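You operate a simulated robot arm through the tools that you are given. There is no shell and no other tool. Be economical: measure what you need, move in short steps, check, and stop when the job is done.

You run a simulated robot arm. Do the job below in one go: nothing can be reset, and whatever is moved stays where it is left.

Task
Restart the control box by its key, switch and brown button.
Fine: key off, switch off and on again, brown button once, key on, in that order.

The check looks at the end state, three seconds after you hand in, the way a careful person would. Anything else that was tipped, shoved, dropped, spilled or broken makes it a failure.

Robot
A 7-joint arm with a two-finger parallel gripper, fixed in place. Base frame: the origin is at the foot of the arm, x ahead of it, y to its left, z up; the work surface is at about z = 0.85. Readings come in m, rad, newtons and seconds.
With the tool pointing down near the work surface it reaches from about 0.46 to 0.92 m from the base axis. Its first joint turns from -2.007 to 2.007 rad. Payload 3.91 kg.
Tool frame: the origin (TCP) lies between the finger pads and is the grasp point; the fingertips stand 0.03 m ahead of it; z points along the fingers, y is the line along which they close. The gripper opens to 0.11 m. The fingers are 0.02 m wide and 0.01 m thick; the gripper's body (0.048 by 0.112 m) begins 0.055 m behind the TCP.
Orientation is that of the tool frame in the base frame, as a unit quaternion [w, x, y, z]. With the fingers straight down and closing along the base's y, the tool's x points along the base's -x, its y along +y and its z along -z.

Tools
- The arm moves only by the tool apply_moves. Its argument "deltas" is text: rows parted by semicolons, each of 7 numbers parted by spaces: the shift along the tool's x, y, z in units of 150 mm (1.0 is 150 mm), then the turn, a rotation vector about the tool's x, y, z in units of 45 degrees (1.0 is 45 degrees), then the gripper command, from -1 (shut) to 1 (fully open), values between in proportion. In form: dx dy dz ax ay az jaw; .... A call has 1 to 10 rows; each row is the pose to reach, as a shift and turn from the pose commanded when the call began, along the tool's axes at that moment. A call with a number of a shift or a turn outside -1 to 1 is refused whole. A row lasts 0.2 s, in which the tool goes at most 0.05 m and 0.15 rad; a call with a longer step from one row to the next is refused whole, and so is a gripper value outside its range. A pose out of reach is approached as far as the arm can. The call stops where the force on the tool passes 40 N (or 10 N more than at its start, if that is more) or the arm is blocked; 0.2 s more then pass. Each finger travels about 0.153 m/s and halts on what it meets, pressing with about 23 N; the grip force reading is that of the motor and also rises with nothing between the fingers. The clock runs only during rows and for 0.2 s after the last one: add rows that repeat a pose to give the fingers time. The reply holds the time, the measured pose of the TCP, the force on the tool along the base axes, the opening and the grip force, in the units named above and with some noise, with the torque about the TCP (base axes, N m) and any sound that the robot's microphone picked up.
- Cameras (640 x 400 px; columns grow to the right, rows downward): "scene" is fixed at [0.2195, 0.6508, 1.4374]; the picture's right is [-0.92, -0.40, 0.00], its down [-0.07, 0.17, -0.98] and it looks along [0.39, -0.90, -0.19] (base axes); focal length 369 px, centre (320, 200). "wrist" rides on the gripper at [0.072, 0.017, -0.103] in the tool frame; the picture's right is [-0.23, 0.97, 0.00], its down [-0.76, -0.18, -0.62] and it looks along [-0.61, -0.14, 0.78] (tool axes); focal length 222 px, centre (320, 200).
- get_image(camera): a new picture of that camera. No time passes.
- raise_lower(by): slides the trunk up (or, below 0, down) by that many m; the arm rides with it, the base frame stays. It gives what a move gives, with no picture.
- probe_pixels(camera, pixels): for up to 12 pixels [column, row] of the newest picture of that camera ("zoom" is the newest enlarged one), the place [x, y, z] in the base frame of the surface seen there, good to about 0.002 m. No time passes.
- zoom(camera, box): a new picture of the part [left, top, right, bottom] of that camera's present view, enlarged. No time passes.
- hand_in(): hands the job in; it is judged then, once.

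Go step by step. Measure first, check grasps and placings, and put right what went wrong. The budget is 80 turns and 34 pictures, counting those below and the enlarged ones. Unless the task says otherwise, let go and move clear before handing in, and close with one line.

The tools are called after "Emit:" by a JSON object that holds its "method" and its "body". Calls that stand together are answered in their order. apply_moves: Moves the arm, as the interface text tells. Its arguments: {"type":"object","properties":{"deltas":{"type":"string"}},"required":["deltas"]} The other tools are called the same way: raise_lower (by) slides the trunk up or down; get_image (camera) takes a picture; probe_pixels (camera, pixels) gives the place of the surface under pixels of a picture; zoom (camera, box) takes an enlarged picture of a part of a camera's view; hand_in () hands the job in.

At the start:

```text
time: 0.0
position: [0.4134, -0.3405, 1.2024]
ee_rot: [0.0, 0.0, 1.0, 0.0]
force: [-0.7, -0.4, 0.0]
wrist_torque: [0.0, 0.0, 0.0]
grip_width: 0.1101
grasp_force: 0.0
trunk travel left (down, up): [-0.8, 0.19]
```

scene: 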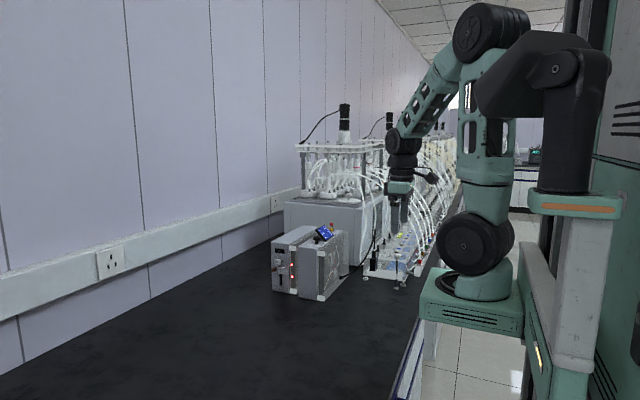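
wrist: 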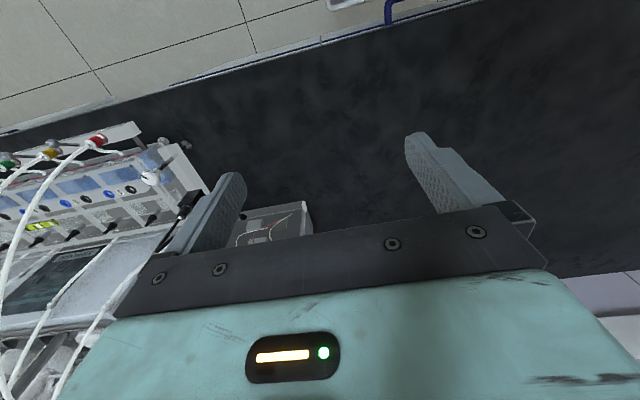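

The scene picture shows a control box near (310,262) with lights at about (292,270). I'll enlarge it and see what is on its face.

Emit:
{"method": "zoom", "body": {"camera": "scene", "box": [260, 215, 360, 305]}}

Emit:
{"method": "probe_pixels", "body": {"camera": "scene", "pixels": [[275, 255], [290, 290], [273, 285], [320, 298], [292, 270], [320, 260], [348, 285], [324, 234], [300, 232], [345, 235], [300, 280], [350, 250]]}}

```text
4.44 times, centred on (310, 260) of scene
```

zoom: 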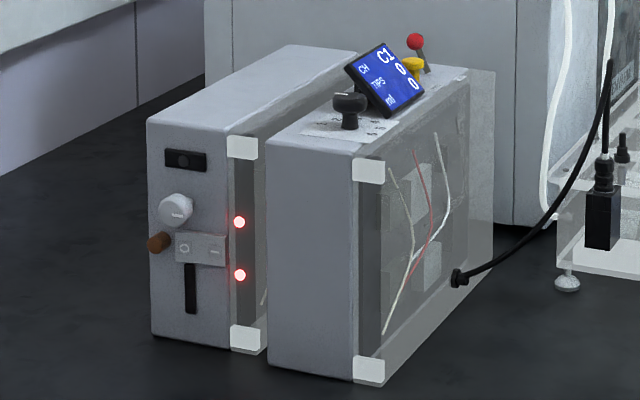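

```text
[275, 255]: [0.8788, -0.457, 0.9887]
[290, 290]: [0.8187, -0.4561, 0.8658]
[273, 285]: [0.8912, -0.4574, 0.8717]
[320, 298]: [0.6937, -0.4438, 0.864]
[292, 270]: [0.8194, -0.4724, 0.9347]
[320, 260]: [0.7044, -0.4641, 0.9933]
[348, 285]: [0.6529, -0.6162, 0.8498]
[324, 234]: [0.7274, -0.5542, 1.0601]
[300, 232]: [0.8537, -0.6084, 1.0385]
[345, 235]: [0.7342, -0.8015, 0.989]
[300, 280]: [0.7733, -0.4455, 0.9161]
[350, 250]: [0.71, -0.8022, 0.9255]
```

The left box has a brown button at zoom (158,242), and other controls on its +y face. I'll zoom in further to identify the key and switch.

Emit:
{"method": "zoom", "body": {"camera": "scene", "box": [278, 243, 318, 293]}}

Emit:
{"method": "zoom", "body": {"camera": "scene", "box": [300, 215, 340, 255]}}

Emit:
{"method": "zoom", "body": {"camera": "scene", "box": [279, 244, 299, 290]}}

```text
8.00 times, centred on (298, 268) of scene
```

zoom: 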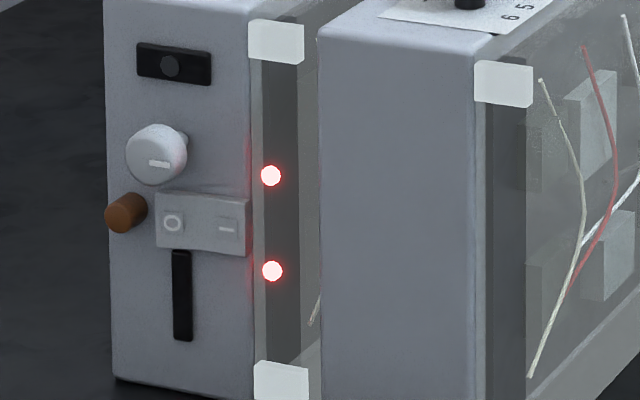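

```text
10.00 times, centred on (320, 235) of scene
```

zoom: 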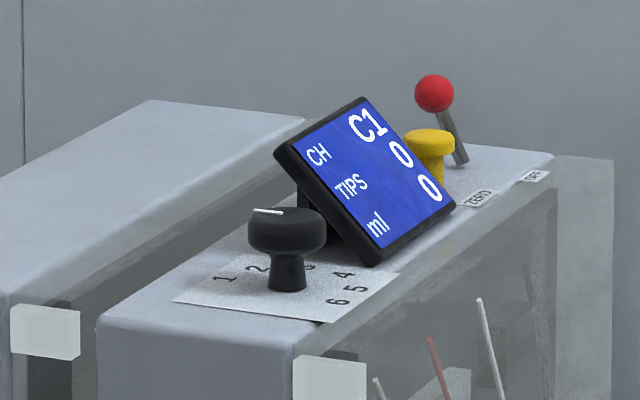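

```text
8.70 times, centred on (289, 267) of scene
```

zoom: 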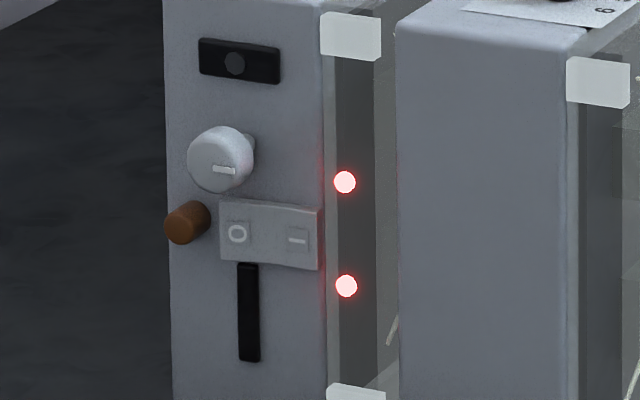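

The left box's face (y≈-0.457, x 0.82–0.89) carries a white knob or key, an O/— rocker, and a brown button. I'll move out in front of that face and turn the tool to point along -y, with the camera above it.

Emit:
{"method": "apply_moves", "body": {"deltas": "-0.12 0.12 0 0.096 0.096 -0.096 -1; -0.24 0.24 0 0.192 0.192 -0.192 -1; -0.36 0.36 0 0.289 0.289 -0.289 -1; -0.48 0.48 0 0.385 0.385 -0.385 -1; -0.6 0.6 0 0.481 0.481 -0.481 -1; -0.72 0.72 0 0.577 0.577 -0.577 -1; -0.84 0.84 0 0.673 0.673 -0.673 -1; -0.96 0.96 0 0.7698 0.7698 -0.7698 -1; -0.96 0.96 0 0.7698 0.7698 -0.7698 -1"}}

Emit:
{"method": "apply_moves", "body": {"deltas": "0 0 0 0.096 0.096 -0.096 -1; 0 0 0 0.192 0.192 -0.192 -1; 0 0 0 0.289 0.289 -0.289 -1; 0 0 0 0.385 0.385 -0.385 -1; 0 0 0 0.481 0.481 -0.481 -1; 0 0 0 0.577 0.577 -0.577 -1; 0 0 0 0.673 0.673 -0.673 -1; 0 0 0 0.7698 0.7698 -0.7698 -1; 0 0 0 0.7698 0.7698 -0.7698 -1"}}

```text
time: 2.0
position: [0.5569, -0.1972, 1.2018]
ee_rot: [-0.289, -0.289, 0.865, -0.289]
force: [1.0, -0.7, 0.0]
wrist_torque: [0.0, 0.04, -0.01]
grip_width: 0.0
grasp_force: 23.5
trunk travel left (down, up): [-0.8, 0.19]
```

```text
time: 4.0
position: [0.5584, -0.1963, 1.2025]
ee_rot: [0.5, 0.5, -0.499, 0.5]
force: [-0.6, 0.8, -0.6]
wrist_torque: [0.0, -0.01, -0.03]
grip_width: 0.0
grasp_force: 22.7
trunk travel left (down, up): [-0.8, 0.19]
```

Orientation is now tool x up, y = -X, z = -Y. Next I'll move in front of the left box.

Emit:
{"method": "apply_moves", "body": {"deltas": "0 -0.25 0 0 0 0 -1; 0 -0.5 0 0 0 0 -1; 0 -0.75 0 0 0 0 -1; 0 -1 0 0 0 0 -1; -0.25 -1 0 0 0 0 -1; -0.5 -1 0 0 0 0 -1; -0.75 -1 0 0 0 0 -1; -0.75 -1 0 0 0 0 -1"}}

Emit:
{"method": "apply_moves", "body": {"deltas": "0 -0.25 0 0 0 0 -1; 0 -0.5 0 0 0 0 -1; 0 -0.75 0 0 0 0 -1; 0 -0.9 0 0 0 0 -1; 0 -0.9 0 0 0 0 -1"}}

Emit:
{"method": "get_image", "body": {"camera": "wrist"}}

```text
time: 5.8
position: [0.7086, -0.1961, 1.0909]
ee_rot: [-0.499, -0.5, 0.501, -0.5]
force: [0.0, 0.0, 0.2]
wrist_torque: [-0.03, 0.02, 0.01]
grip_width: 0.0
grasp_force: 23.1
trunk travel left (down, up): [-0.8, 0.19]
```

```text
time: 7.0
position: [0.8435, -0.1974, 1.0917]
ee_rot: [-0.5, -0.5, 0.5, -0.5]
force: [0.0, -0.4, -0.4]
wrist_torque: [0.03, 0.0, 0.01]
grip_width: 0.0001
grasp_force: 22.9
trunk travel left (down, up): [-0.8, 0.19]
```

```text
27 pictures are left
```

wrist: 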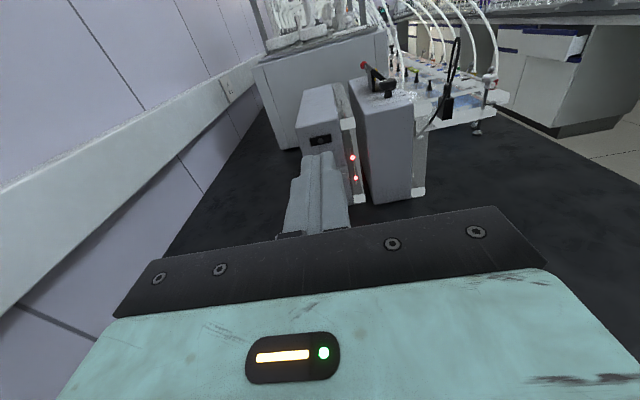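

The closed fingers hide the face. I'll lower the tool to z≈0.98 so the face shows above the fingertips.

Emit:
{"method": "apply_moves", "body": {"deltas": "-0.25 0.1 0 0 0 0 -1; -0.5 0.2 0 0 0 0 -1; -0.8 0.2 0 0 0 0 -1; -0.8 0.2 0 0 0 0 -1"}}

Emit:
{"method": "get_image", "body": {"camera": "wrist"}}

```text
time: 8.0
position: [0.8124, -0.1958, 0.9705]
ee_rot: [-0.499, -0.5, 0.501, -0.5]
force: [0.2, -0.4, -0.3]
wrist_torque: [0.02, 0.02, 0.0]
grip_width: 0.0
grasp_force: 22.7
trunk travel left (down, up): [-0.8, 0.19]
```

```text
26 pictures are left
```

wrist: 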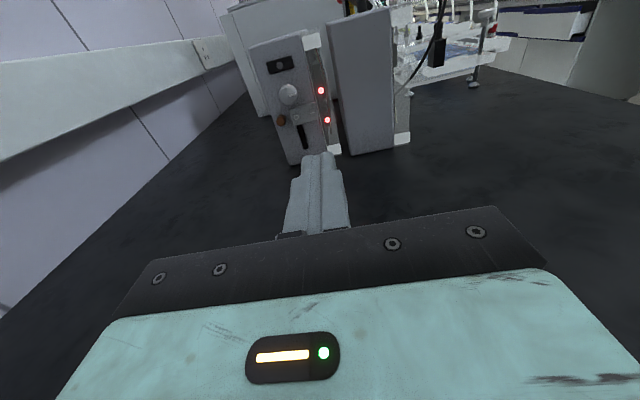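

Emit:
{"method": "zoom", "body": {"camera": "wrist", "box": [240, 30, 350, 165]}}

```text
2.96 times, centred on (295, 98) of wrist
```

zoom: 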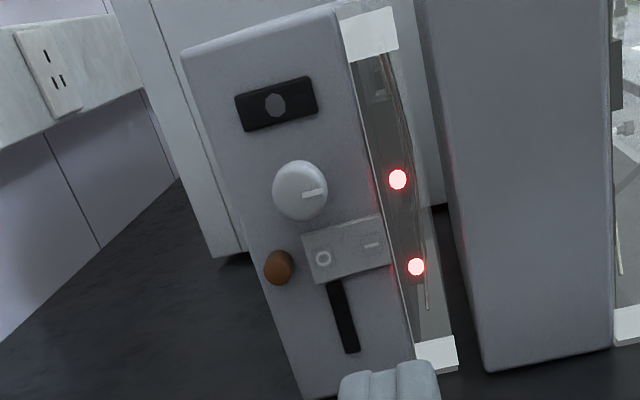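

Candidates for the key are the white knob at zoom (300,190) and the dark disc at (276,104). I'll take a tighter look and probe positions.

Emit:
{"method": "zoom", "body": {"camera": "wrist", "box": [260, 50, 320, 110]}}

Emit:
{"method": "zoom", "body": {"camera": "wrist", "box": [265, 98, 329, 158]}}

Emit:
{"method": "probe_pixels", "body": {"camera": "wrist", "pixels": [[281, 65], [273, 67], [291, 63], [289, 95], [284, 95], [301, 106], [282, 120], [296, 118], [309, 115], [303, 136], [275, 85], [290, 150]]}}

```text
6.67 times, centred on (290, 80) of wrist
```

zoom: 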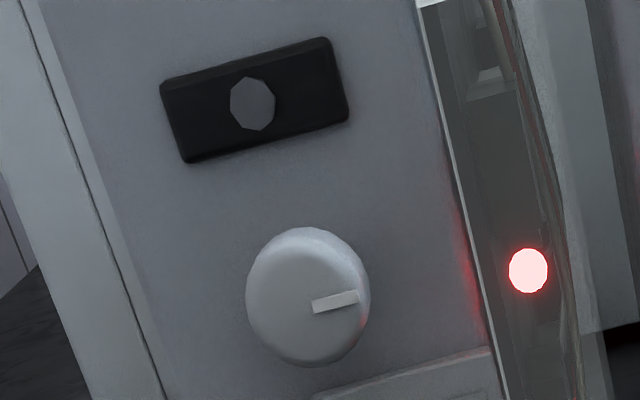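

```text
6.67 times, centred on (297, 128) of wrist
```

zoom: 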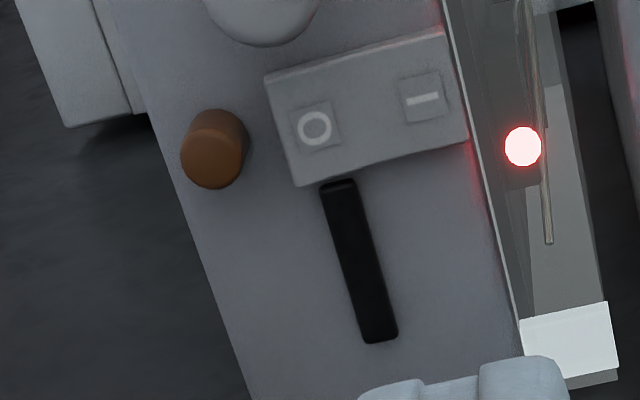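

```text
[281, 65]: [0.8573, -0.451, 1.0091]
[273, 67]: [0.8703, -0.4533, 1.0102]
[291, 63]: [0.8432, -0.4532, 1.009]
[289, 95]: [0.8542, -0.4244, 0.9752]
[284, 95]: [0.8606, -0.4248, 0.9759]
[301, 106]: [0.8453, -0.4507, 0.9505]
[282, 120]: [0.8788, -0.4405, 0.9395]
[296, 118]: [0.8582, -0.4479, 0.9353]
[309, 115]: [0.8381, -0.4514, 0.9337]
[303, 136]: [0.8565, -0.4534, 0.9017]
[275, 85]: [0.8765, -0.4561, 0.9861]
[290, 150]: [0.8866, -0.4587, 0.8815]
```

The white knob (centre about 0.8555, -0.4245, 0.9755, pointer to the right) is the only rotary control on this face, so it is the key. The rocker's "—" side sits deeper (-0.4514 against -0.448), so it is on, and the brown cap is at (0.879, -0.4405, 0.94). I'll approach the knob with the jaws partly open and take a close look.

Emit:
{"method": "apply_moves", "body": {"deltas": "0.033 -0.1 0.2 0 0 0 -0.09; 0.033 -0.2 0.4 0 0 0 -0.09; 0.033 -0.287 0.6 0 0 0 -0.09; 0.033 -0.287 0.8 0 0 0 -0.09; 0.033 -0.287 0.893 0 0 0 -0.09; 0.033 -0.287 0.893 0 0 0 -0.09"}}

Emit:
{"method": "zoom", "body": {"camera": "wrist", "box": [220, 40, 420, 240]}}

```text
time: 9.4
position: [0.8547, -0.3315, 0.9742]
ee_rot: [-0.5, -0.5, 0.5, -0.5]
force: [-0.2, -0.3, -0.1]
wrist_torque: [0.01, 0.02, 0.0]
grip_width: 0.0502
grasp_force: 0.1
trunk travel left (down, up): [-0.8, 0.19]
```

```text
2.00 times, centred on (320, 140) of wrist
```

zoom: 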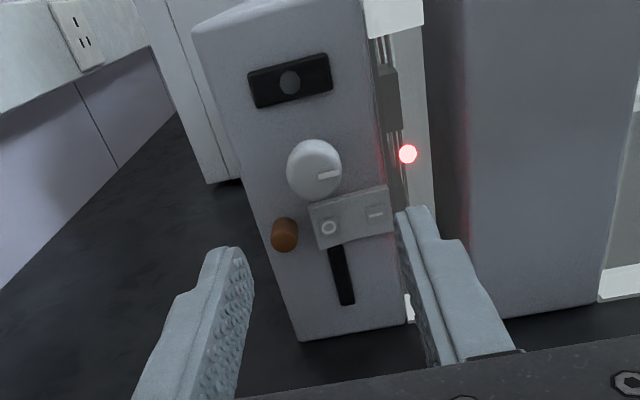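

The view is clear, with the knob at zoom (315,170). I'll probe its rim and the other controls for exact positions.

Emit:
{"method": "probe_pixels", "body": {"camera": "zoom", "pixels": [[314, 170], [292, 172], [337, 168], [313, 145], [318, 195], [284, 236], [278, 240], [328, 228], [377, 213], [341, 275], [290, 82], [350, 160]]}}

```text
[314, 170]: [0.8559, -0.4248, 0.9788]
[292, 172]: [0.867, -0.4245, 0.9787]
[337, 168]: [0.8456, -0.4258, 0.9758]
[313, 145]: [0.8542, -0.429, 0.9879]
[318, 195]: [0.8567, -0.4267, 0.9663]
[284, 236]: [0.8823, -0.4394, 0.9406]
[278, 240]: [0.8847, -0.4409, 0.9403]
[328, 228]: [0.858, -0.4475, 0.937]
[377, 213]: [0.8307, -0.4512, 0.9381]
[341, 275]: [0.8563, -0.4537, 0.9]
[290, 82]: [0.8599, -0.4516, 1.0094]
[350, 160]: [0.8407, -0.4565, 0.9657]
```

Knob centre is about (0.856, 0.977), diameter about 22–24 mm. I'll move in and close on it.

Emit:
{"method": "apply_moves", "body": {"deltas": "0.018 -0.008 0.2 0 0 0 -0.09; 0.018 -0.008 0.4 0 0 0 -0.09; 0.018 -0.008 0.52 0 0 0 -0.09; 0.018 -0.008 0.52 0 0 0 -0.09; 0.018 -0.008 0.52 0 0 0 -1; 0.018 -0.008 0.52 0 0 0 -1"}}

```text
time: 10.8
position: [0.857, -0.4092, 0.9764]
ee_rot: [0.5, 0.5, -0.499, 0.5]
force: [9.8, -4.2, 0.1]
wrist_torque: [0.19, -0.06, 0.41]
grip_width: 0.0255
grasp_force: 44.9
trunk travel left (down, up): [-0.8, 0.19]
```

The grip is on (25.5 mm) with a small side load of 9.8 N. I'll ease that off and try a small counter-clockwise turn, feeling for movement.

Emit:
{"method": "apply_moves", "body": {"deltas": "0 -0.012 0 0 0 0 -1; 0 -0.012 0 0 0 -0.15 -1; 0 -0.012 0 0 0 -0.3 -1; 0 -0.012 0 0 0 -0.3 -1"}}

```text
time: 11.8
position: [0.8585, -0.4083, 0.9786]
ee_rot: [0.555, 0.555, -0.438, 0.438]
force: [0.4, -0.8, 2.7]
wrist_torque: [-0.46, -0.02, 0.04]
grip_width: 0.0255
grasp_force: 44.6
trunk travel left (down, up): [-0.8, 0.19]
```

It turned about 13° with almost no torque, so I'll check whether the pointer followed.

Emit:
{"method": "zoom", "body": {"camera": "scene", "box": [272, 240, 304, 292]}}

Emit:
{"method": "zoom", "body": {"camera": "wrist", "box": [240, 80, 400, 200]}}

```text
7.69 times, centred on (288, 266) of scene
```

zoom: 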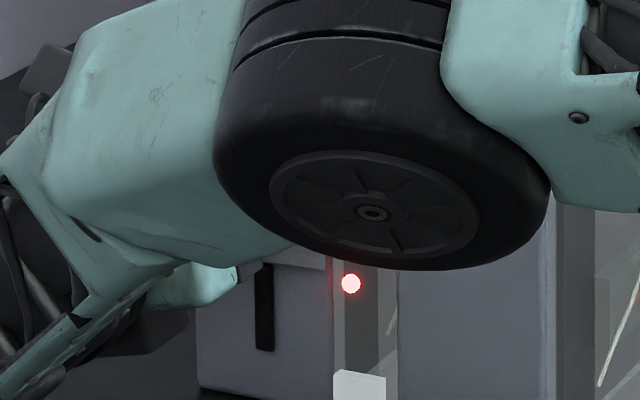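

```text
3.33 times, centred on (320, 140) of wrist
```

zoom: 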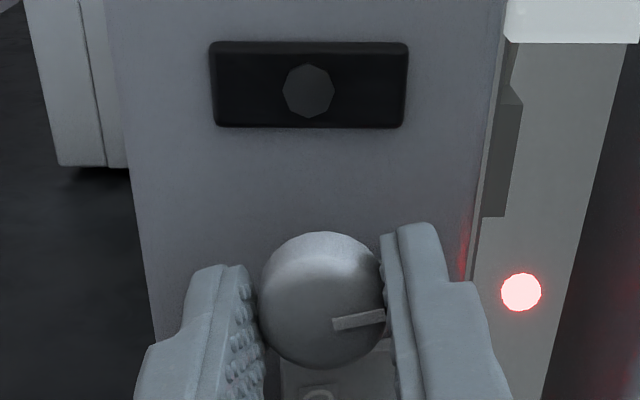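

The pointer now tilts up relative to the panel by about 10°, so it follows the turn. I'll continue counter-clockwise, watching torque and sound.

Emit:
{"method": "apply_moves", "body": {"deltas": "0 0 0 0 0 -0.17 -1; 0 0 0 0 0 -0.34 -1; 0 0 0 0 0 -0.51 -1; 0 0 0 0 0 -0.68 -1; 0 0 0 0 0 -0.68 -1"}}

Emit:
{"method": "zoom", "body": {"camera": "wrist", "box": [240, 80, 400, 200]}}

```text
time: 13.0
position: [0.8597, -0.4078, 0.9776]
ee_rot: [0.65, 0.652, -0.275, 0.276]
force: [11.7, -6.4, -0.5]
wrist_torque: [0.3, -0.02, 0.25]
grip_width: 0.0254
grasp_force: 44.8
trunk travel left (down, up): [-0.8, 0.19]
```

```text
3.33 times, centred on (320, 140) of wrist
```

zoom: 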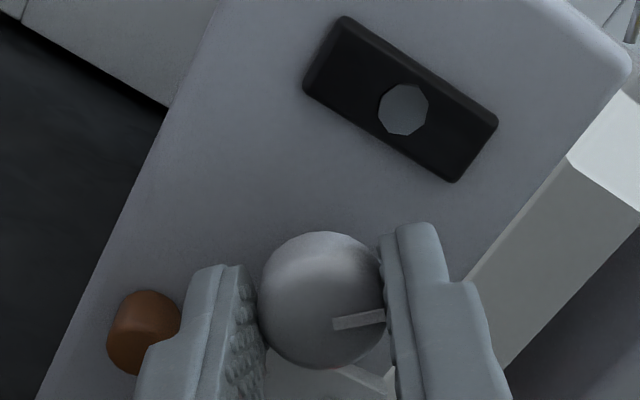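

The knob has followed to about 44° with no resistance. I'll continue to about 90° in all.

Emit:
{"method": "apply_moves", "body": {"deltas": "0.005 -0.005 0 0 0 -0.17 -1; 0.007 -0.007 0 0 0 -0.34 -1; 0.007 -0.007 0 0 0 -0.51 -1; 0.007 -0.007 0 0 0 -0.68 -1; 0.007 -0.007 0 0 0 -0.85 -1; 0.007 -0.007 0 0 0 -1 -1; 0.007 -0.007 0 0 0 -1 -1"}}

Emit:
{"method": "zoom", "body": {"camera": "wrist", "box": [200, 50, 440, 200]}}

```text
time: 14.6
position: [0.8597, -0.4098, 0.9747]
ee_rot: [0.706, 0.709, -0.005, 0.004]
force: [8.4, -5.3, -15.0]
wrist_torque: [0.45, -0.02, 0.44]
grip_width: 0.0256
grasp_force: 44.9
trunk travel left (down, up): [-0.8, 0.19]
```

```text
2.67 times, centred on (320, 125) of wrist
```

zoom: 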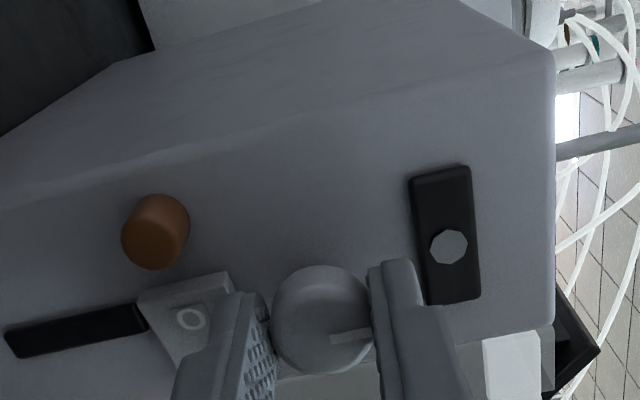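

The pointer has followed to about 12 o'clock, with no stop felt. I'll release, back away and look at the lamps and pointer.

Emit:
{"method": "apply_moves", "body": {"deltas": "0 0 0 0 0 0 -0.1; 0 0 0 0 0 0 -0.1; 0 0 -0.3 0 0 0 -0.1; 0 0 -0.6 0 0 0 -0.1; 0 0 -0.8 0 0 0 -0.1; 0 0 -0.8 0 0 0 -0.1"}}

Emit:
{"method": "get_image", "body": {"camera": "wrist"}}

```text
time: 16.0
position: [0.8591, -0.2877, 0.9773]
ee_rot: [0.707, 0.708, -0.006, 0.005]
force: [-1.1, 0.4, 0.0]
wrist_torque: [0.01, -0.01, 0.02]
grip_width: 0.0496
grasp_force: 0.1
trunk travel left (down, up): [-0.8, 0.19]
```

```text
17 pictures are left
```

wrist: 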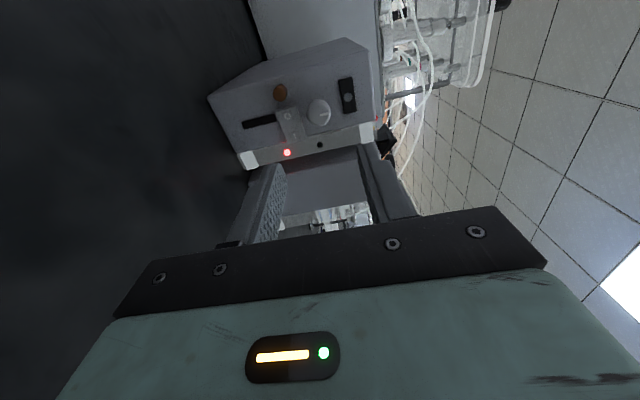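

The upper lamp at (320,145) has gone dark while the lower one stays lit, so the key is off. Now I'll close the fingers and approach the rocker's O side at (0.860, 0.937).

Emit:
{"method": "apply_moves", "body": {"deltas": "0.006 -0.269 0 0 0 0 -1; 0.006 -0.269 0.25 0 0 0 -1; 0.006 -0.269 0.5 0 0 0 -1; 0.006 -0.269 0.74 0 0 0 -1; 0.006 -0.269 0.74 0 0 0 -1"}}

Emit:
{"method": "zoom", "body": {"camera": "wrist", "box": [200, 50, 440, 200]}}

```text
time: 17.2
position: [0.8625, -0.4007, 0.9375]
ee_rot: [0.707, 0.707, -0.005, 0.006]
force: [0.2, 0.5, 0.1]
wrist_torque: [0.01, -0.02, 0.02]
grip_width: 0.0
grasp_force: 23.1
trunk travel left (down, up): [-0.8, 0.19]
```

```text
2.67 times, centred on (320, 125) of wrist
```

zoom: 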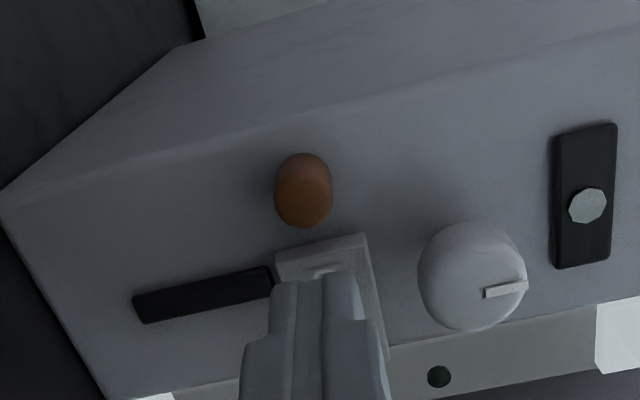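

The tip is over the O side and clear of the button and knob. I'll press in gently.

Emit:
{"method": "apply_moves", "body": {"deltas": "-0.015 0 0.05 0 0 0 -1; -0.015 0 0.1 0 0 0 -1; -0.015 0 0.125 0 0 0 -1; -0.015 0 0.145 0 0 0 -1; -0.015 0 0.16 0 0 0 -1; -0.015 0 0.175 0 0 0 -1"}}

```text
time: 18.7
position: [0.8615, -0.4199, 0.9371]
ee_rot: [0.706, 0.708, -0.005, 0.007]
force: [-4.3, 16.6, 2.8]
wrist_torque: [-0.1, 0.08, -0.3]
grip_width: 0.0004
grasp_force: 22.9
trunk travel left (down, up): [-0.8, 0.19]
stopped in row 6: the force on the tool passed its limit at 42 N (the readings are from after the stop); the commanded pose is now the measured one
```

It hit 42 N at y -0.42, so it bottomed out. I'll back off 6 cm and look.

Emit:
{"method": "apply_moves", "body": {"deltas": "0 0 -0.2 0 0 0 -1; 0 0 -0.45 0 0 0 -1; 0 0 -0.7 0 0 0 -1; 0 0 -0.7 0 0 0 -1"}}

Emit:
{"method": "zoom", "body": {"camera": "wrist", "box": [200, 20, 440, 180]}}

```text
time: 19.7
position: [0.8606, -0.3164, 0.9374]
ee_rot: [0.706, 0.709, -0.005, 0.006]
force: [0.5, 0.3, 0.3]
wrist_torque: [0.0, 0.01, 0.0]
grip_width: 0.0
grasp_force: 23.5
trunk travel left (down, up): [-0.8, 0.19]
```

```text
2.50 times, centred on (320, 100) of wrist
```

zoom: 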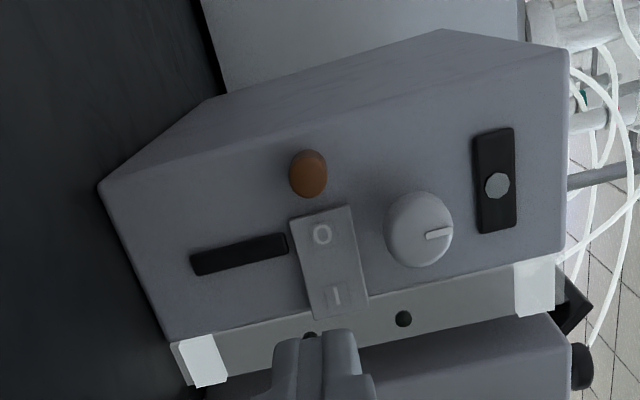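

Both lamps are dark, and the "—" end now stands proud, so the switch is off. Next I'll press the "—" side at x≈0.830.

Emit:
{"method": "probe_pixels", "body": {"camera": "zoom", "pixels": [[308, 176], [322, 233], [336, 296], [300, 180]]}}

Emit:
{"method": "apply_moves", "body": {"deltas": "-0.2 0 0 0 0 0 -1; -0.2 0 0.25 0 0 0 -1; -0.2 0 0.5 0 0 0 -1; -0.2 0 0.6 0 0 0 -1; -0.2 0 0.64 0 0 0 -1; -0.2 0 0.67 0 0 0 -1; -0.2 0 0.69 0 0 0 -1; -0.2 0 0.705 0 0 0 -1; -0.2 0 0.72 0 0 0 -1; -0.2 0 0.735 0 0 0 -1"}}

Emit:
{"method": "apply_moves", "body": {"deltas": "0 0 -0.2 0 0 0 -1; 0 0 -0.45 0 0 0 -1; 0 0 -0.7 0 0 0 -1; 0 0 -0.7 0 0 0 -1"}}

Emit:
{"method": "zoom", "body": {"camera": "wrist", "box": [200, 20, 440, 180]}}

```text
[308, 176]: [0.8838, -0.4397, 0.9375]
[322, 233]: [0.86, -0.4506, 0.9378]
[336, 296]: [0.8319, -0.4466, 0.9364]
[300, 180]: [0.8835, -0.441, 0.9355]
```

```text
time: 21.8
position: [0.8304, -0.4189, 0.936]
ee_rot: [0.705, 0.709, -0.005, 0.008]
force: [-8.3, 17.6, 4.0]
wrist_torque: [-0.14, 0.01, -0.08]
grip_width: 0.0
grasp_force: 22.7
trunk travel left (down, up): [-0.8, 0.19]
stopped in row 10: the force on the tool passed its limit at 43 N (the readings are from after the stop); the commanded pose is now the measured one
```

```text
time: 22.8
position: [0.8311, -0.3164, 0.9354]
ee_rot: [0.705, 0.709, -0.004, 0.008]
force: [0.0, -0.7, -0.4]
wrist_torque: [-0.04, 0.02, -0.01]
grip_width: 0.0
grasp_force: 23.0
trunk travel left (down, up): [-0.8, 0.19]
```

```text
2.50 times, centred on (320, 100) of wrist
```

zoom: 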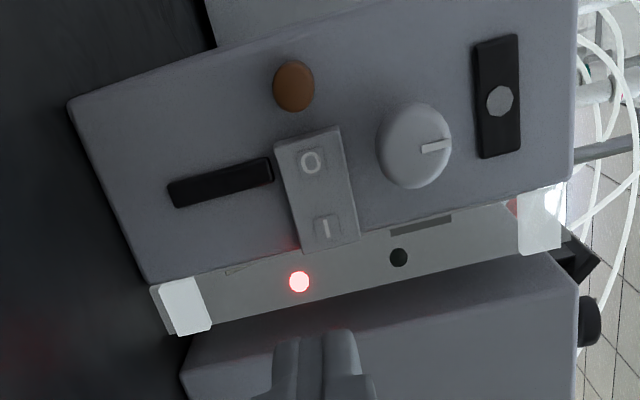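

The lower lamp is lit again, so the switch is back on. Now I'll give the brown button at (0.884, -0.440, 0.938) one steady press, keeping clear of the rocker.

Emit:
{"method": "apply_moves", "body": {"deltas": "0.2 0.01 0 0 0 0 -1; 0.37 0.017 0.1 0 0 0 -1; 0.37 0.017 0.35 0 0 0 -1; 0.37 0.017 0.55 0 0 0 -1; 0.37 0.017 0.6 0 0 0 -1; 0.37 0.017 0.63 0 0 0 -1; 0.37 0.017 0.65 0 0 0 -1; 0.37 0.017 0.67 0 0 0 -1; 0.37 0.017 0.685 0 0 0 -1; 0.37 0.017 0.7 0 0 0 -1"}}

```text
time: 25.0
position: [0.8785, -0.4186, 0.9415]
ee_rot: [0.705, 0.709, -0.004, 0.008]
force: [0.4, 1.9, -0.3]
wrist_torque: [0.02, -0.02, 0.03]
grip_width: 0.0
grasp_force: 22.8
out of reach, approached as far as the arm can: row 4, 5, 6, 7, 8, 9, 10
trunk travel left (down, up): [-0.8, 0.19]
```

The arm stopped short at x=0.8785 because of reach. The tip is at y≈-0.4486, about 9 mm past the cap's rest face, with only 1.9 N on it. I'll look before moving.

Emit:
{"method": "zoom", "body": {"camera": "wrist", "box": [200, 30, 440, 180]}}

```text
2.67 times, centred on (320, 105) of wrist
```

zoom: 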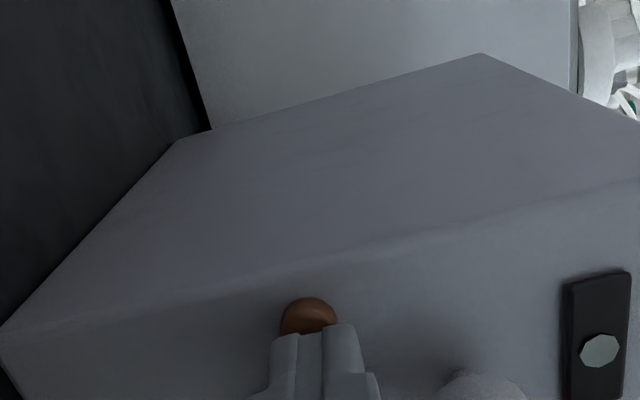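

Emit:
{"method": "probe_pixels", "body": {"camera": "zoom", "pixels": [[308, 303], [308, 312], [305, 322], [310, 328], [290, 322], [312, 340], [340, 330], [300, 292]]}}

```text
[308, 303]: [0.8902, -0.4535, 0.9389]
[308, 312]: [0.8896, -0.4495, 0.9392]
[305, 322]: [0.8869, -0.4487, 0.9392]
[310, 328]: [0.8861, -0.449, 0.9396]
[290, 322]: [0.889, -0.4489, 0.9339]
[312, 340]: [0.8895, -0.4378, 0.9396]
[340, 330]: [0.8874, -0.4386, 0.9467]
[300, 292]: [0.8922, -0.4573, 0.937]
```

The cap's front is now at about -0.449, so it has gone in roughly 9 mm with a light spring. Before pushing further, I'll check the scene view for the lower lamp, to be sure the rocker hasn't been disturbed.

Emit:
{"method": "zoom", "body": {"camera": "scene", "box": [265, 235, 325, 295]}}

```text
6.67 times, centred on (295, 265) of scene
```

zoom: 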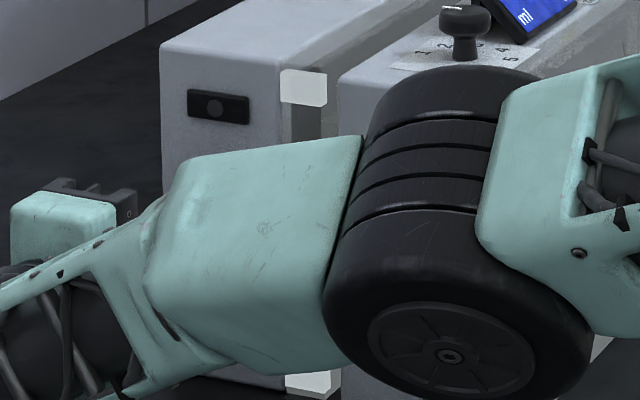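

The lamp is hidden from here. I'll push a few millimetres deeper without letting go, until I feel the button bottom out.

Emit:
{"method": "apply_moves", "body": {"deltas": "0 -0.02 0.01 0 0 0 -1; 0 -0.02 0.02 0 0 0 -1; 0 -0.02 0.03 0 0 0 -1"}}

```text
time: 25.8
position: [0.8797, -0.4219, 0.9371]
ee_rot: [0.704, 0.71, -0.005, 0.007]
force: [1.0, 3.4, 0.1]
wrist_torque: [-0.03, 0.01, 0.03]
grip_width: 0.0
grasp_force: 23.6
trunk travel left (down, up): [-0.8, 0.19]
heard: click
```

A click sounded at y=-0.4219. I'll back straight off and look.

Emit:
{"method": "apply_moves", "body": {"deltas": "0 0 -0.2 0 0 0 -1; 0 0 -0.45 0 0 0 -1; -0.1 0 -0.7 0 0 0 -1; -0.2 0 -0.7 0 0 0 -1; -0.2 0 -0.7 0 0 0 -1"}}

Emit:
{"method": "zoom", "body": {"camera": "wrist", "box": [200, 20, 440, 180]}}

```text
time: 27.0
position: [0.8763, -0.3187, 0.9237]
ee_rot: [0.705, 0.709, -0.005, 0.006]
force: [0.6, -0.2, 0.0]
wrist_torque: [0.01, 0.0, -0.02]
grip_width: 0.0
grasp_force: 23.1
out of reach, approached as far as the arm can: row 3, 4, 5
trunk travel left (down, up): [-0.8, 0.19]
```

```text
2.50 times, centred on (320, 100) of wrist
```

zoom: 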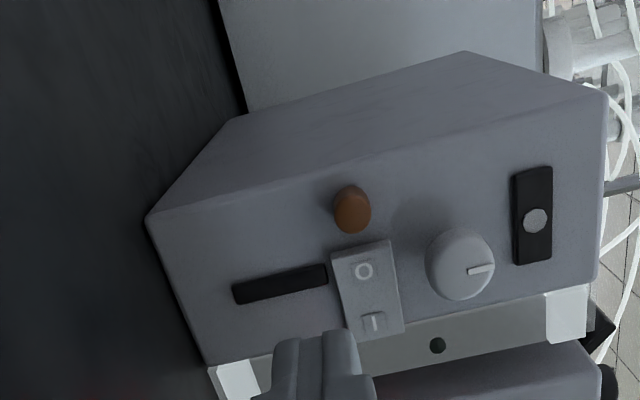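

The button sprang back. The lamp is behind the finger, so I'll probe the rocker halves and move across in front of the knob.

Emit:
{"method": "probe_pixels", "body": {"camera": "zoom", "pixels": [[363, 285], [373, 308], [352, 212], [358, 255], [460, 262]]}}

Emit:
{"method": "apply_moves", "body": {"deltas": "-0.15 0.15 0 0 0 0 -1; -0.15 0.35 0 0 0 0 -0.1; -0.15 0.35 0 0 0 0 -0.1"}}

Emit:
{"method": "zoom", "body": {"camera": "wrist", "box": [200, 20, 440, 180]}}

```text
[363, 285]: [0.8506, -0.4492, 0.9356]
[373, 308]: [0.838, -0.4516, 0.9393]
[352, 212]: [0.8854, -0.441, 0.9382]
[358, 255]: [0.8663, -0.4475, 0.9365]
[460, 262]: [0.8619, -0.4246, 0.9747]
```

```text
time: 27.8
position: [0.8915, -0.3177, 0.9599]
ee_rot: [0.705, 0.709, -0.004, 0.006]
force: [0.2, 0.2, -1.1]
wrist_torque: [0.02, -0.04, -0.03]
grip_width: 0.0496
grasp_force: 0.1
out of reach, approached as far as the arm can: row 1, 2, 3
trunk travel left (down, up): [-0.8, 0.19]
```

```text
2.50 times, centred on (320, 100) of wrist
```

zoom: 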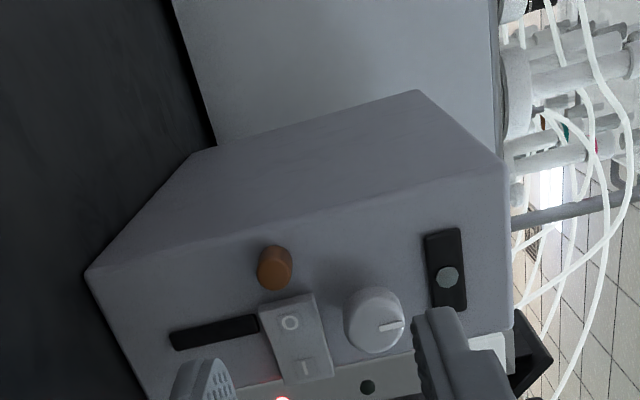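

The lower lamp is lit at (282,400), so the switch is still on. The arm is reporting out of reach, so I'll pull back toward the base to free it up.

Emit:
{"method": "apply_moves", "body": {"deltas": "-0.1 0 -0.15 0 0 0 -0.1; -0.2 0 -0.35 0 0 0 -0.1; -0.3 0 -0.5 0 0 0 -0.1; -0.3 0 -0.5 0 0 0 -0.1"}}

```text
time: 28.8
position: [0.8806, -0.2397, 0.9453]
ee_rot: [0.705, 0.709, -0.005, 0.007]
force: [0.5, -0.7, -0.1]
wrist_torque: [-0.01, 0.01, -0.01]
grip_width: 0.0497
grasp_force: 0.2
out of reach, approached as far as the arm can: row 1, 2, 3, 4
trunk travel left (down, up): [-0.8, 0.19]
```

Still constrained, likely by a joint limit. I'll try a move straight back in -x, away from the panel, with a modest roll back.

Emit:
{"method": "apply_moves", "body": {"deltas": "-0.2 0 -0.1 0 0 0.15 -0.1; -0.4 0 -0.1 0 0 0.3 -0.1; -0.6 0 -0.1 0 0 0.45 -0.1; -0.6 0 -0.1 0 0 0.6 -0.1; -0.6 0 -0.1 0 0 0.6 -0.1"}}

```text
time: 30.0
position: [0.8586, -0.2059, 0.9096]
ee_rot: [0.685, 0.688, -0.171, 0.171]
force: [0.5, 0.1, -0.1]
wrist_torque: [-0.01, -0.01, 0.01]
grip_width: 0.0495
grasp_force: 0.1
out of reach, approached as far as the arm can: row 1, 2, 3, 4, 5
trunk travel left (down, up): [-0.8, 0.19]
```

Emit:
{"method": "apply_moves", "body": {"deltas": "0 0.1 0 0 0 0.17 -0.1; 0 0.2 0 0 0 0.34 -0.1; 0 0.3 0 0 0 0.51 -0.1; 0 0.3 0 0 0 0.68 -0.1; 0 0.3 0 0 0 0.85 -0.1; 0 0.3 0 0 0 1 -0.1; 0 0.3 0 0 0 1 -0.1"}}

```text
time: 31.6
position: [0.8702, -0.2005, 0.9373]
ee_rot: [0.567, 0.57, -0.421, 0.42]
force: [0.3, -0.5, -0.2]
wrist_torque: [-0.03, -0.02, 0.02]
grip_width: 0.0498
grasp_force: 0.1
out of reach, approached as far as the arm can: row 1, 2, 3, 4, 5, 6, 7
trunk travel left (down, up): [-0.8, 0.19]
```

The arm's branch seems to allow only lower or farther poses relative to its shoulder. Raising the trunk by 0.12 puts the target lower relative to the arm, and the tool is well clear of the panel.

Emit:
{"method": "raise_lower", "body": {"by": 0.12}}

Emit:
{"method": "get_image", "body": {"camera": "scene"}}

```text
time: 33.1
position: [0.8698, -0.2015, 1.0576]
ee_rot: [0.568, 0.57, -0.421, 0.419]
force: [-0.1, -0.3, -0.4]
wrist_torque: [0.01, 0.01, 0.02]
grip_width: 0.0495
grasp_force: 0.2
trunk travel left (down, up): [-0.92, 0.07]
```

```text
9 pictures are left
```

scene: 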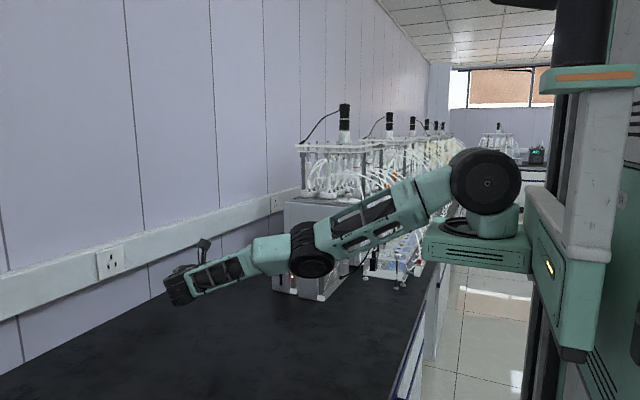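

The picture shows the arm almost straight, elbow slightly below the line, so it is stuck at the stretched singularity. Sweeping the tool down in the free space in front should bend the elbow back the right way.

Emit:
{"method": "apply_moves", "body": {"deltas": "-0.1 -0.3 0 0 0 0 -0.1; -0.3 -0.35 0 0 0 0 -0.1; -0.5 -0.4 0 0 0 0 -0.1; -0.7 -0.4 0 0 0 0 -0.1; -0.7 -0.4 0 0 0 0 -0.1"}}

```text
time: 34.3
position: [0.8396, -0.21, 0.9888]
ee_rot: [0.567, 0.57, -0.421, 0.42]
force: [-0.4, 0.9, -0.1]
wrist_torque: [0.02, 0.01, -0.01]
grip_width: 0.0494
grasp_force: 0.1
out of reach, approached as far as the arm can: row 1, 2, 3, 4, 5
trunk travel left (down, up): [-0.92, 0.07]
```

Emit:
{"method": "apply_moves", "body": {"deltas": "-0.05 0.2 0 0 0 0 -0.1; -0.1 0.4 0 0 0 0 -0.1; -0.15 0.6 0 0 0 0 -0.1; -0.15 0.6 0 0 0 0 -0.1"}}

```text
time: 35.5
position: [0.8485, -0.1982, 1.0116]
ee_rot: [0.545, 0.554, -0.45, 0.439]
force: [0.3, 0.0, -0.5]
wrist_torque: [0.04, -0.02, 0.0]
grip_width: 0.0494
grasp_force: 0.1
out of reach, approached as far as the arm can: row 1, 2, 3, 4
trunk travel left (down, up): [-0.92, 0.07]
stopped in row 4: the arm was blocked; the commanded pose is now the measured one
```

The commanded pose is now reset to the measured one. I'll try a small inward step from here.

Emit:
{"method": "apply_moves", "body": {"deltas": "0 0.1 0 0 0 0 -0.1; 0 0.2 0 0 0 0 -0.1; 0 0.2 0 0 0 0 -0.1"}}

Emit:
{"method": "zoom", "body": {"camera": "scene", "box": [140, 130, 540, 380]}}

```text
time: 36.3
position: [0.8457, -0.1949, 1.0096]
ee_rot: [0.545, 0.551, -0.453, 0.44]
force: [-0.7, 0.1, 0.3]
wrist_torque: [0.0, 0.0, 0.02]
grip_width: 0.0493
grasp_force: 0.2
out of reach, approached as far as the arm can: row 1, 2, 3
trunk travel left (down, up): [-0.92, 0.07]
```

```text
1.60 times, centred on (340, 255) of scene
```

zoom: 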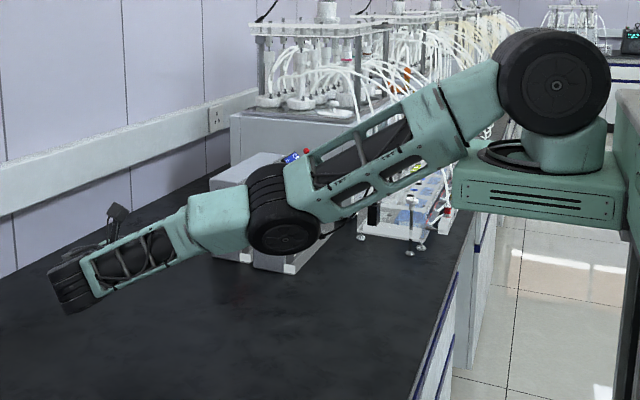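

Emit:
{"method": "probe_pixels", "body": {"camera": "zoom", "pixels": [[557, 86], [287, 238], [265, 190], [190, 225], [70, 285], [400, 160], [320, 190], [110, 275]]}}

```text
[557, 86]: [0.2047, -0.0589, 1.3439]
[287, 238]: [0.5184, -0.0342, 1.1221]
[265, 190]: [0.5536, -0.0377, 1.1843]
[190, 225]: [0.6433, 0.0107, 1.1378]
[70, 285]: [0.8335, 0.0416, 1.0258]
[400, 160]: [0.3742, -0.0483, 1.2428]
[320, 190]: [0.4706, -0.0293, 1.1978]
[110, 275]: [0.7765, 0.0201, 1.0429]
```

The probes put shoulder, elbow and wrist about 10° past straight. I'll stretch the arm fully, then sweep down and in, so the elbow bends to the correct side.

Emit:
{"method": "apply_moves", "body": {"deltas": "-0.054 -0.312 0 0 0 0 -0.1; -0.054 -0.312 0 0 0 0 -0.1; -0.054 -0.312 0 0 0 0 -0.1; -0.277 -0.074 0 0 0 0 -0.1; -0.349 0.155 0 0 0 0 -0.1; -0.402 0.415 0 0 0 0 -0.1; -0.402 0.415 0 0 0 0 -0.1"}}

```text
time: 38.1
position: [0.8434, -0.1824, 1.0085]
ee_rot: [0.513, 0.531, -0.491, 0.462]
force: [-0.2, 0.8, 0.5]
wrist_torque: [0.01, 0.01, 0.01]
grip_width: 0.0494
grasp_force: 0.0
out of reach, approached as far as the arm can: row 1, 2, 3, 4, 5, 6, 7
trunk travel left (down, up): [-0.92, 0.07]
stopped in row 7: the arm was blocked; the commanded pose is now the measured one
```

No effect; the commanded pose is again the measured one. I'll stretch outward only, and read how the arm responds.

Emit:
{"method": "apply_moves", "body": {"deltas": "-0.153 -0.293 0 0 0 0 -0.1; -0.153 -0.293 0 0 0 0 -0.1; -0.306 -0.586 0 0 0 0 -0.1; -0.306 -0.586 0 0 0 0 -0.1"}}

```text
time: 39.1
position: [0.8416, -0.194, 0.9919]
ee_rot: [0.516, 0.534, -0.486, 0.461]
force: [0.7, -0.6, -0.7]
wrist_torque: [-0.02, 0.01, 0.0]
grip_width: 0.0493
grasp_force: 0.1
out of reach, approached as far as the arm can: row 1, 2, 3, 4
trunk travel left (down, up): [-0.92, 0.07]
```

It slid down along its reach sphere. I'll now sweep lower and inward in the free area ahead of the panel.

Emit:
{"method": "apply_moves", "body": {"deltas": "-0.18 0.27 0 0 0 0 -0.1; -0.215 0.57 0 0 0 0 -0.1; -0.215 0.86 0 0 0 0 -0.1; -0.215 0.98 0 0 0 0 -0.1; -0.215 0.98 0 0 0 0 -0.1"}}

```text
time: 40.5
position: [0.8404, -0.1741, 1.0039]
ee_rot: [-0.478, -0.503, 0.532, -0.485]
force: [-0.2, -0.2, 0.3]
wrist_torque: [-0.02, -0.01, -0.01]
grip_width: 0.0494
grasp_force: 0.0
out of reach, approached as far as the arm can: row 1, 2, 3, 4, 5
trunk travel left (down, up): [-0.92, 0.07]
stopped in row 5: the arm was blocked; the commanded pose is now the measured one
```

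The retreat didn't take because the elbow keeps closing into its limit. I'll raise the trunk the last 0.07 for sweep room and stretch fully for several rows.

Emit:
{"method": "raise_lower", "body": {"by": 0.065}}

Emit:
{"method": "apply_moves", "body": {"deltas": "-0.1 -0.3 0 0 0 0 -0.1; -0.1 -0.6 0 0 0 0 -0.1; -0.1 -0.6 0 0 0 0 -0.1; -0.1 -0.6 0 0 0 0 -0.1; -0.1 -0.6 0 0 0 0 -0.1; -0.1 -0.6 0 0 0 0 -0.1; -0.1 -0.6 0 0 0 0 -0.1"}}

```text
time: 41.5
position: [0.84, -0.1738, 1.0674]
ee_rot: [-0.478, -0.503, 0.532, -0.485]
force: [0.2, -0.6, -0.3]
wrist_torque: [-0.02, 0.01, -0.01]
grip_width: 0.0495
grasp_force: 0.1
trunk travel left (down, up): [-0.985, 0.005]
```

```text
time: 43.1
position: [0.8569, -0.1887, 1.0878]
ee_rot: [-0.481, -0.505, 0.528, -0.484]
force: [-0.3, 0.5, 0.3]
wrist_torque: [-0.01, 0.0, 0.02]
grip_width: 0.0497
grasp_force: 0.0
out of reach, approached as far as the arm can: row 1, 2, 3, 4, 5, 6, 7
trunk travel left (down, up): [-0.985, 0.005]
```

Emit:
{"method": "apply_moves", "body": {"deltas": "-0.05 0.28 0 0 0 0 -0.1; -0.21 0.53 0 0 0 0 -0.1; -0.41 0.77 0 0 0 0 -0.1; -0.65 0.967 0 0 0 0 -0.1; -0.8 1 0 0 0 0 -0.1"}}

```text
time: 44.2
position: [0.8373, -0.1582, 1.063]
ee_rot: [-0.427, -0.461, 0.586, -0.512]
force: [0.0, 0.4, 0.3]
wrist_torque: [-0.01, 0.04, 0.01]
grip_width: 0.0495
grasp_force: 0.0
out of reach, approached as far as the arm can: row 1, 2, 3, 4, 5
trunk travel left (down, up): [-0.985, 0.005]
stopped in row 5: the arm was blocked; the commanded pose is now the measured one
```

Emit:
{"method": "zoom", "body": {"camera": "scene", "box": [140, 100, 540, 350]}}

Emit:
{"method": "probe_pixels", "body": {"camera": "zoom", "pixels": [[560, 85], [500, 90], [440, 120], [400, 150], [360, 170], [320, 190], [285, 225], [240, 225], [200, 235], [150, 260], [110, 270], [75, 285]]}}

```text
1.60 times, centred on (340, 225) of scene
```

zoom: 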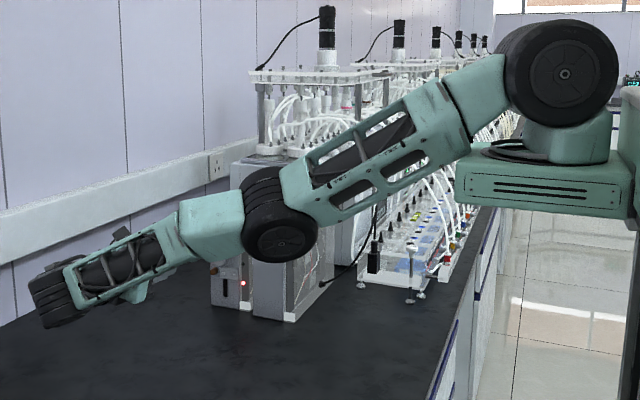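

```text
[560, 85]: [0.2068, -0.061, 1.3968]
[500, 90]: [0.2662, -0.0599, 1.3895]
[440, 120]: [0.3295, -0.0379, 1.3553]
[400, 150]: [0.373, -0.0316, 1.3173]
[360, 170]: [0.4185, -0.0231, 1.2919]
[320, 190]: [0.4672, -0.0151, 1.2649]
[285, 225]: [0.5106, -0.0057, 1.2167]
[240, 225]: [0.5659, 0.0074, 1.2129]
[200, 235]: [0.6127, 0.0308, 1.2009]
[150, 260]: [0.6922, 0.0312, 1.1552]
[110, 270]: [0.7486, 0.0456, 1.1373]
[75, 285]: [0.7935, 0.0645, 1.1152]
```

The elbow has bent about 14° below the line and the upper arm sits steeply down, so the shoulder pitch is at its limit. I'll first sweep up and away from that limit, in free space.

Emit:
{"method": "apply_moves", "body": {"deltas": "0.23 -0.1 -0.03 0 0 0 -0.1; 0.46 -0.2 -0.06 0 0 0 -0.1; 0.7 -0.3 -0.09 0 0 0 -0.1; 0.93 -0.4 -0.117 0 0 0 -0.1; 0.93 -0.4 -0.117 0 0 0 -0.1"}}

```text
time: 45.4
position: [0.8881, -0.1523, 1.199]
ee_rot: [-0.43, -0.462, 0.583, -0.511]
force: [-1.0, 0.2, -0.2]
wrist_torque: [0.03, 0.01, 0.01]
grip_width: 0.0494
grasp_force: 0.0
out of reach, approached as far as the arm can: row 1, 2, 3, 4, 5
trunk travel left (down, up): [-0.985, 0.005]
```

Emit:
{"method": "apply_moves", "body": {"deltas": "0.23 -0.1 -0.03 0 0 0 -0.1; 0.46 -0.2 -0.06 0 0 0 -0.1; 0.7 -0.3 -0.09 0 0 0 -0.1; 0.95 -0.4 -0.117 0 0 0 -0.1; 0.95 -0.4 -0.117 0 0 0 -0.1"}}

```text
time: 46.6
position: [0.9173, -0.1531, 1.353]
ee_rot: [-0.431, -0.462, 0.583, -0.51]
force: [0.2, -0.8, -0.1]
wrist_torque: [0.02, -0.02, -0.04]
grip_width: 0.0496
grasp_force: 0.2
trunk travel left (down, up): [-0.985, 0.005]
```

It's back in reach at (0.917, -0.153, 1.353). From this high position I'll stretch slightly, then come down and in so the elbow bends upward.

Emit:
{"method": "apply_moves", "body": {"deltas": "-0.063 -0.293 -0.008 0 0 0 -0.1; -0.063 -0.293 -0.008 0 0 0 -0.1; -0.063 -0.293 -0.008 0 0 0 -0.1; -0.241 -0.017 0.024 0 0 0 -0.1; -0.505 0.175 0.061 0 0 0 -0.1; -0.728 0.393 0.095 0 0 0 -0.1; -0.887 0.597 0.122 0 0 0 -0.1; -0.887 0.597 0.122 0 0 0 -0.1"}}

Emit:
{"method": "get_image", "body": {"camera": "scene"}}

```text
time: 48.4
position: [0.8863, -0.1452, 1.1942]
ee_rot: [-0.431, -0.462, 0.584, -0.51]
force: [0.4, 0.7, -0.6]
wrist_torque: [0.0, -0.03, 0.0]
grip_width: 0.0494
grasp_force: 0.0
out of reach, approached as far as the arm can: row 1, 2, 3, 4, 6, 7, 8
trunk travel left (down, up): [-0.985, 0.005]
```

```text
6 pictures are left
```

scene: 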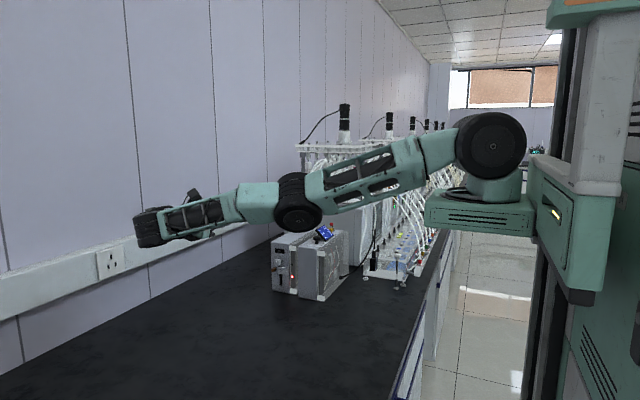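

Again it stuck with the elbow at its lower stop. This time I'll stretch further out and roll the tool clockwise-down (az negative), which pulls the elbow joint to the positive side, then come down.

Emit:
{"method": "apply_moves", "body": {"deltas": "0.24 -0.217 -0.036 0 0 0 -0.1; 0.48 -0.433 -0.071 0 0 0 -0.1; 0.72 -0.65 -0.107 0 0 0 -0.1; 0.484 -0.804 -0.091 0 0 -0.18 -0.1; 0.484 -0.804 -0.091 0 0 -0.36 -0.1; 0.484 -0.804 -0.091 0 0 -0.54 -0.1; 0.484 -0.804 -0.091 0 0 -0.72 -0.1; 0.484 -0.804 -0.091 0 0 -0.9 -0.1; 0.323 -0.545 -0.061 0 0 -0.9 -0.1; 0.139 -0.302 -0.03 0 0 -0.9 -0.1"}}

```text
time: 50.6
position: [0.9004, -0.1536, 1.2333]
ee_rot: [0.58, 0.636, -0.387, 0.33]
force: [-0.5, 0.6, 0.1]
wrist_torque: [0.04, -0.04, 0.02]
grip_width: 0.0496
grasp_force: 0.0
out of reach, approached as far as the arm can: row 1, 2, 3, 4, 5, 6, 7, 8, 9, 10
trunk travel left (down, up): [-0.985, 0.005]
```

Emit:
{"method": "apply_moves", "body": {"deltas": "0.097 -0.175 -0.006 0 0 0 -0.1; 0.097 -0.175 -0.006 0 0 0 -0.1; 0.097 -0.175 -0.006 0 0 0 -0.1"}}

```text
time: 51.4
position: [0.8988, -0.1534, 1.2343]
ee_rot: [0.58, 0.636, -0.387, 0.331]
force: [0.0, -1.0, -1.1]
wrist_torque: [0.01, -0.03, -0.02]
grip_width: 0.0496
grasp_force: 0.1
out of reach, approached as far as the arm can: row 1, 2, 3
trunk travel left (down, up): [-0.985, 0.005]
```

It can't go outward, so the arm is truly at full stretch now. I'll go down and in with continued roll.

Emit:
{"method": "apply_moves", "body": {"deltas": "-0.299 0.063 0.031 0 0 -0.17 -0.1; -0.473 0.172 0.047 0 0 -0.34 -0.1; -0.75 0.194 0.077 0 0 -0.51 -0.1; -0.75 0.194 0.077 0 0 -0.68 -0.1; -0.75 0.194 0.077 0 0 -0.68 -0.1"}}

```text
time: 52.6
position: [0.8192, -0.1536, 1.1476]
ee_rot: [0.646, 0.716, -0.204, 0.165]
force: [0.3, 0.2, -0.3]
wrist_torque: [0.02, 0.03, 0.0]
grip_width: 0.0496
grasp_force: 0.0
trunk travel left (down, up): [-0.985, 0.005]
```

The arm is free again, with nothing out of reach. I'll straighten the orientation to tool z = -Y, then lower the trunk back to its original height.

Emit:
{"method": "apply_moves", "body": {"deltas": "0 0 0 -0.032 0.018 -0.17 -0.1; 0 0 0 -0.065 0.036 -0.34 -0.1; 0 0 0 -0.097 0.054 -0.51 -0.1; 0 0 0 -0.129 0.072 -0.679 -0.1; 0 0 0 -0.129 0.072 -0.679 -0.1"}}

Emit:
{"method": "raise_lower", "body": {"by": -0.185}}

```text
time: 53.8
position: [0.8188, -0.1521, 1.147]
ee_rot: [0.708, 0.706, 0.001, -0.001]
force: [0.4, -0.1, 0.1]
wrist_torque: [0.02, -0.02, 0.01]
grip_width: 0.0494
grasp_force: 0.0
trunk travel left (down, up): [-0.985, 0.005]
```

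```text
time: 55.8
position: [0.8193, -0.1512, 0.9625]
ee_rot: [0.708, 0.706, 0.0, -0.001]
force: [0.5, -0.6, 0.6]
wrist_torque: [0.01, 0.02, 0.0]
grip_width: 0.0493
grasp_force: 0.0
trunk travel left (down, up): [-0.8, 0.19]
```

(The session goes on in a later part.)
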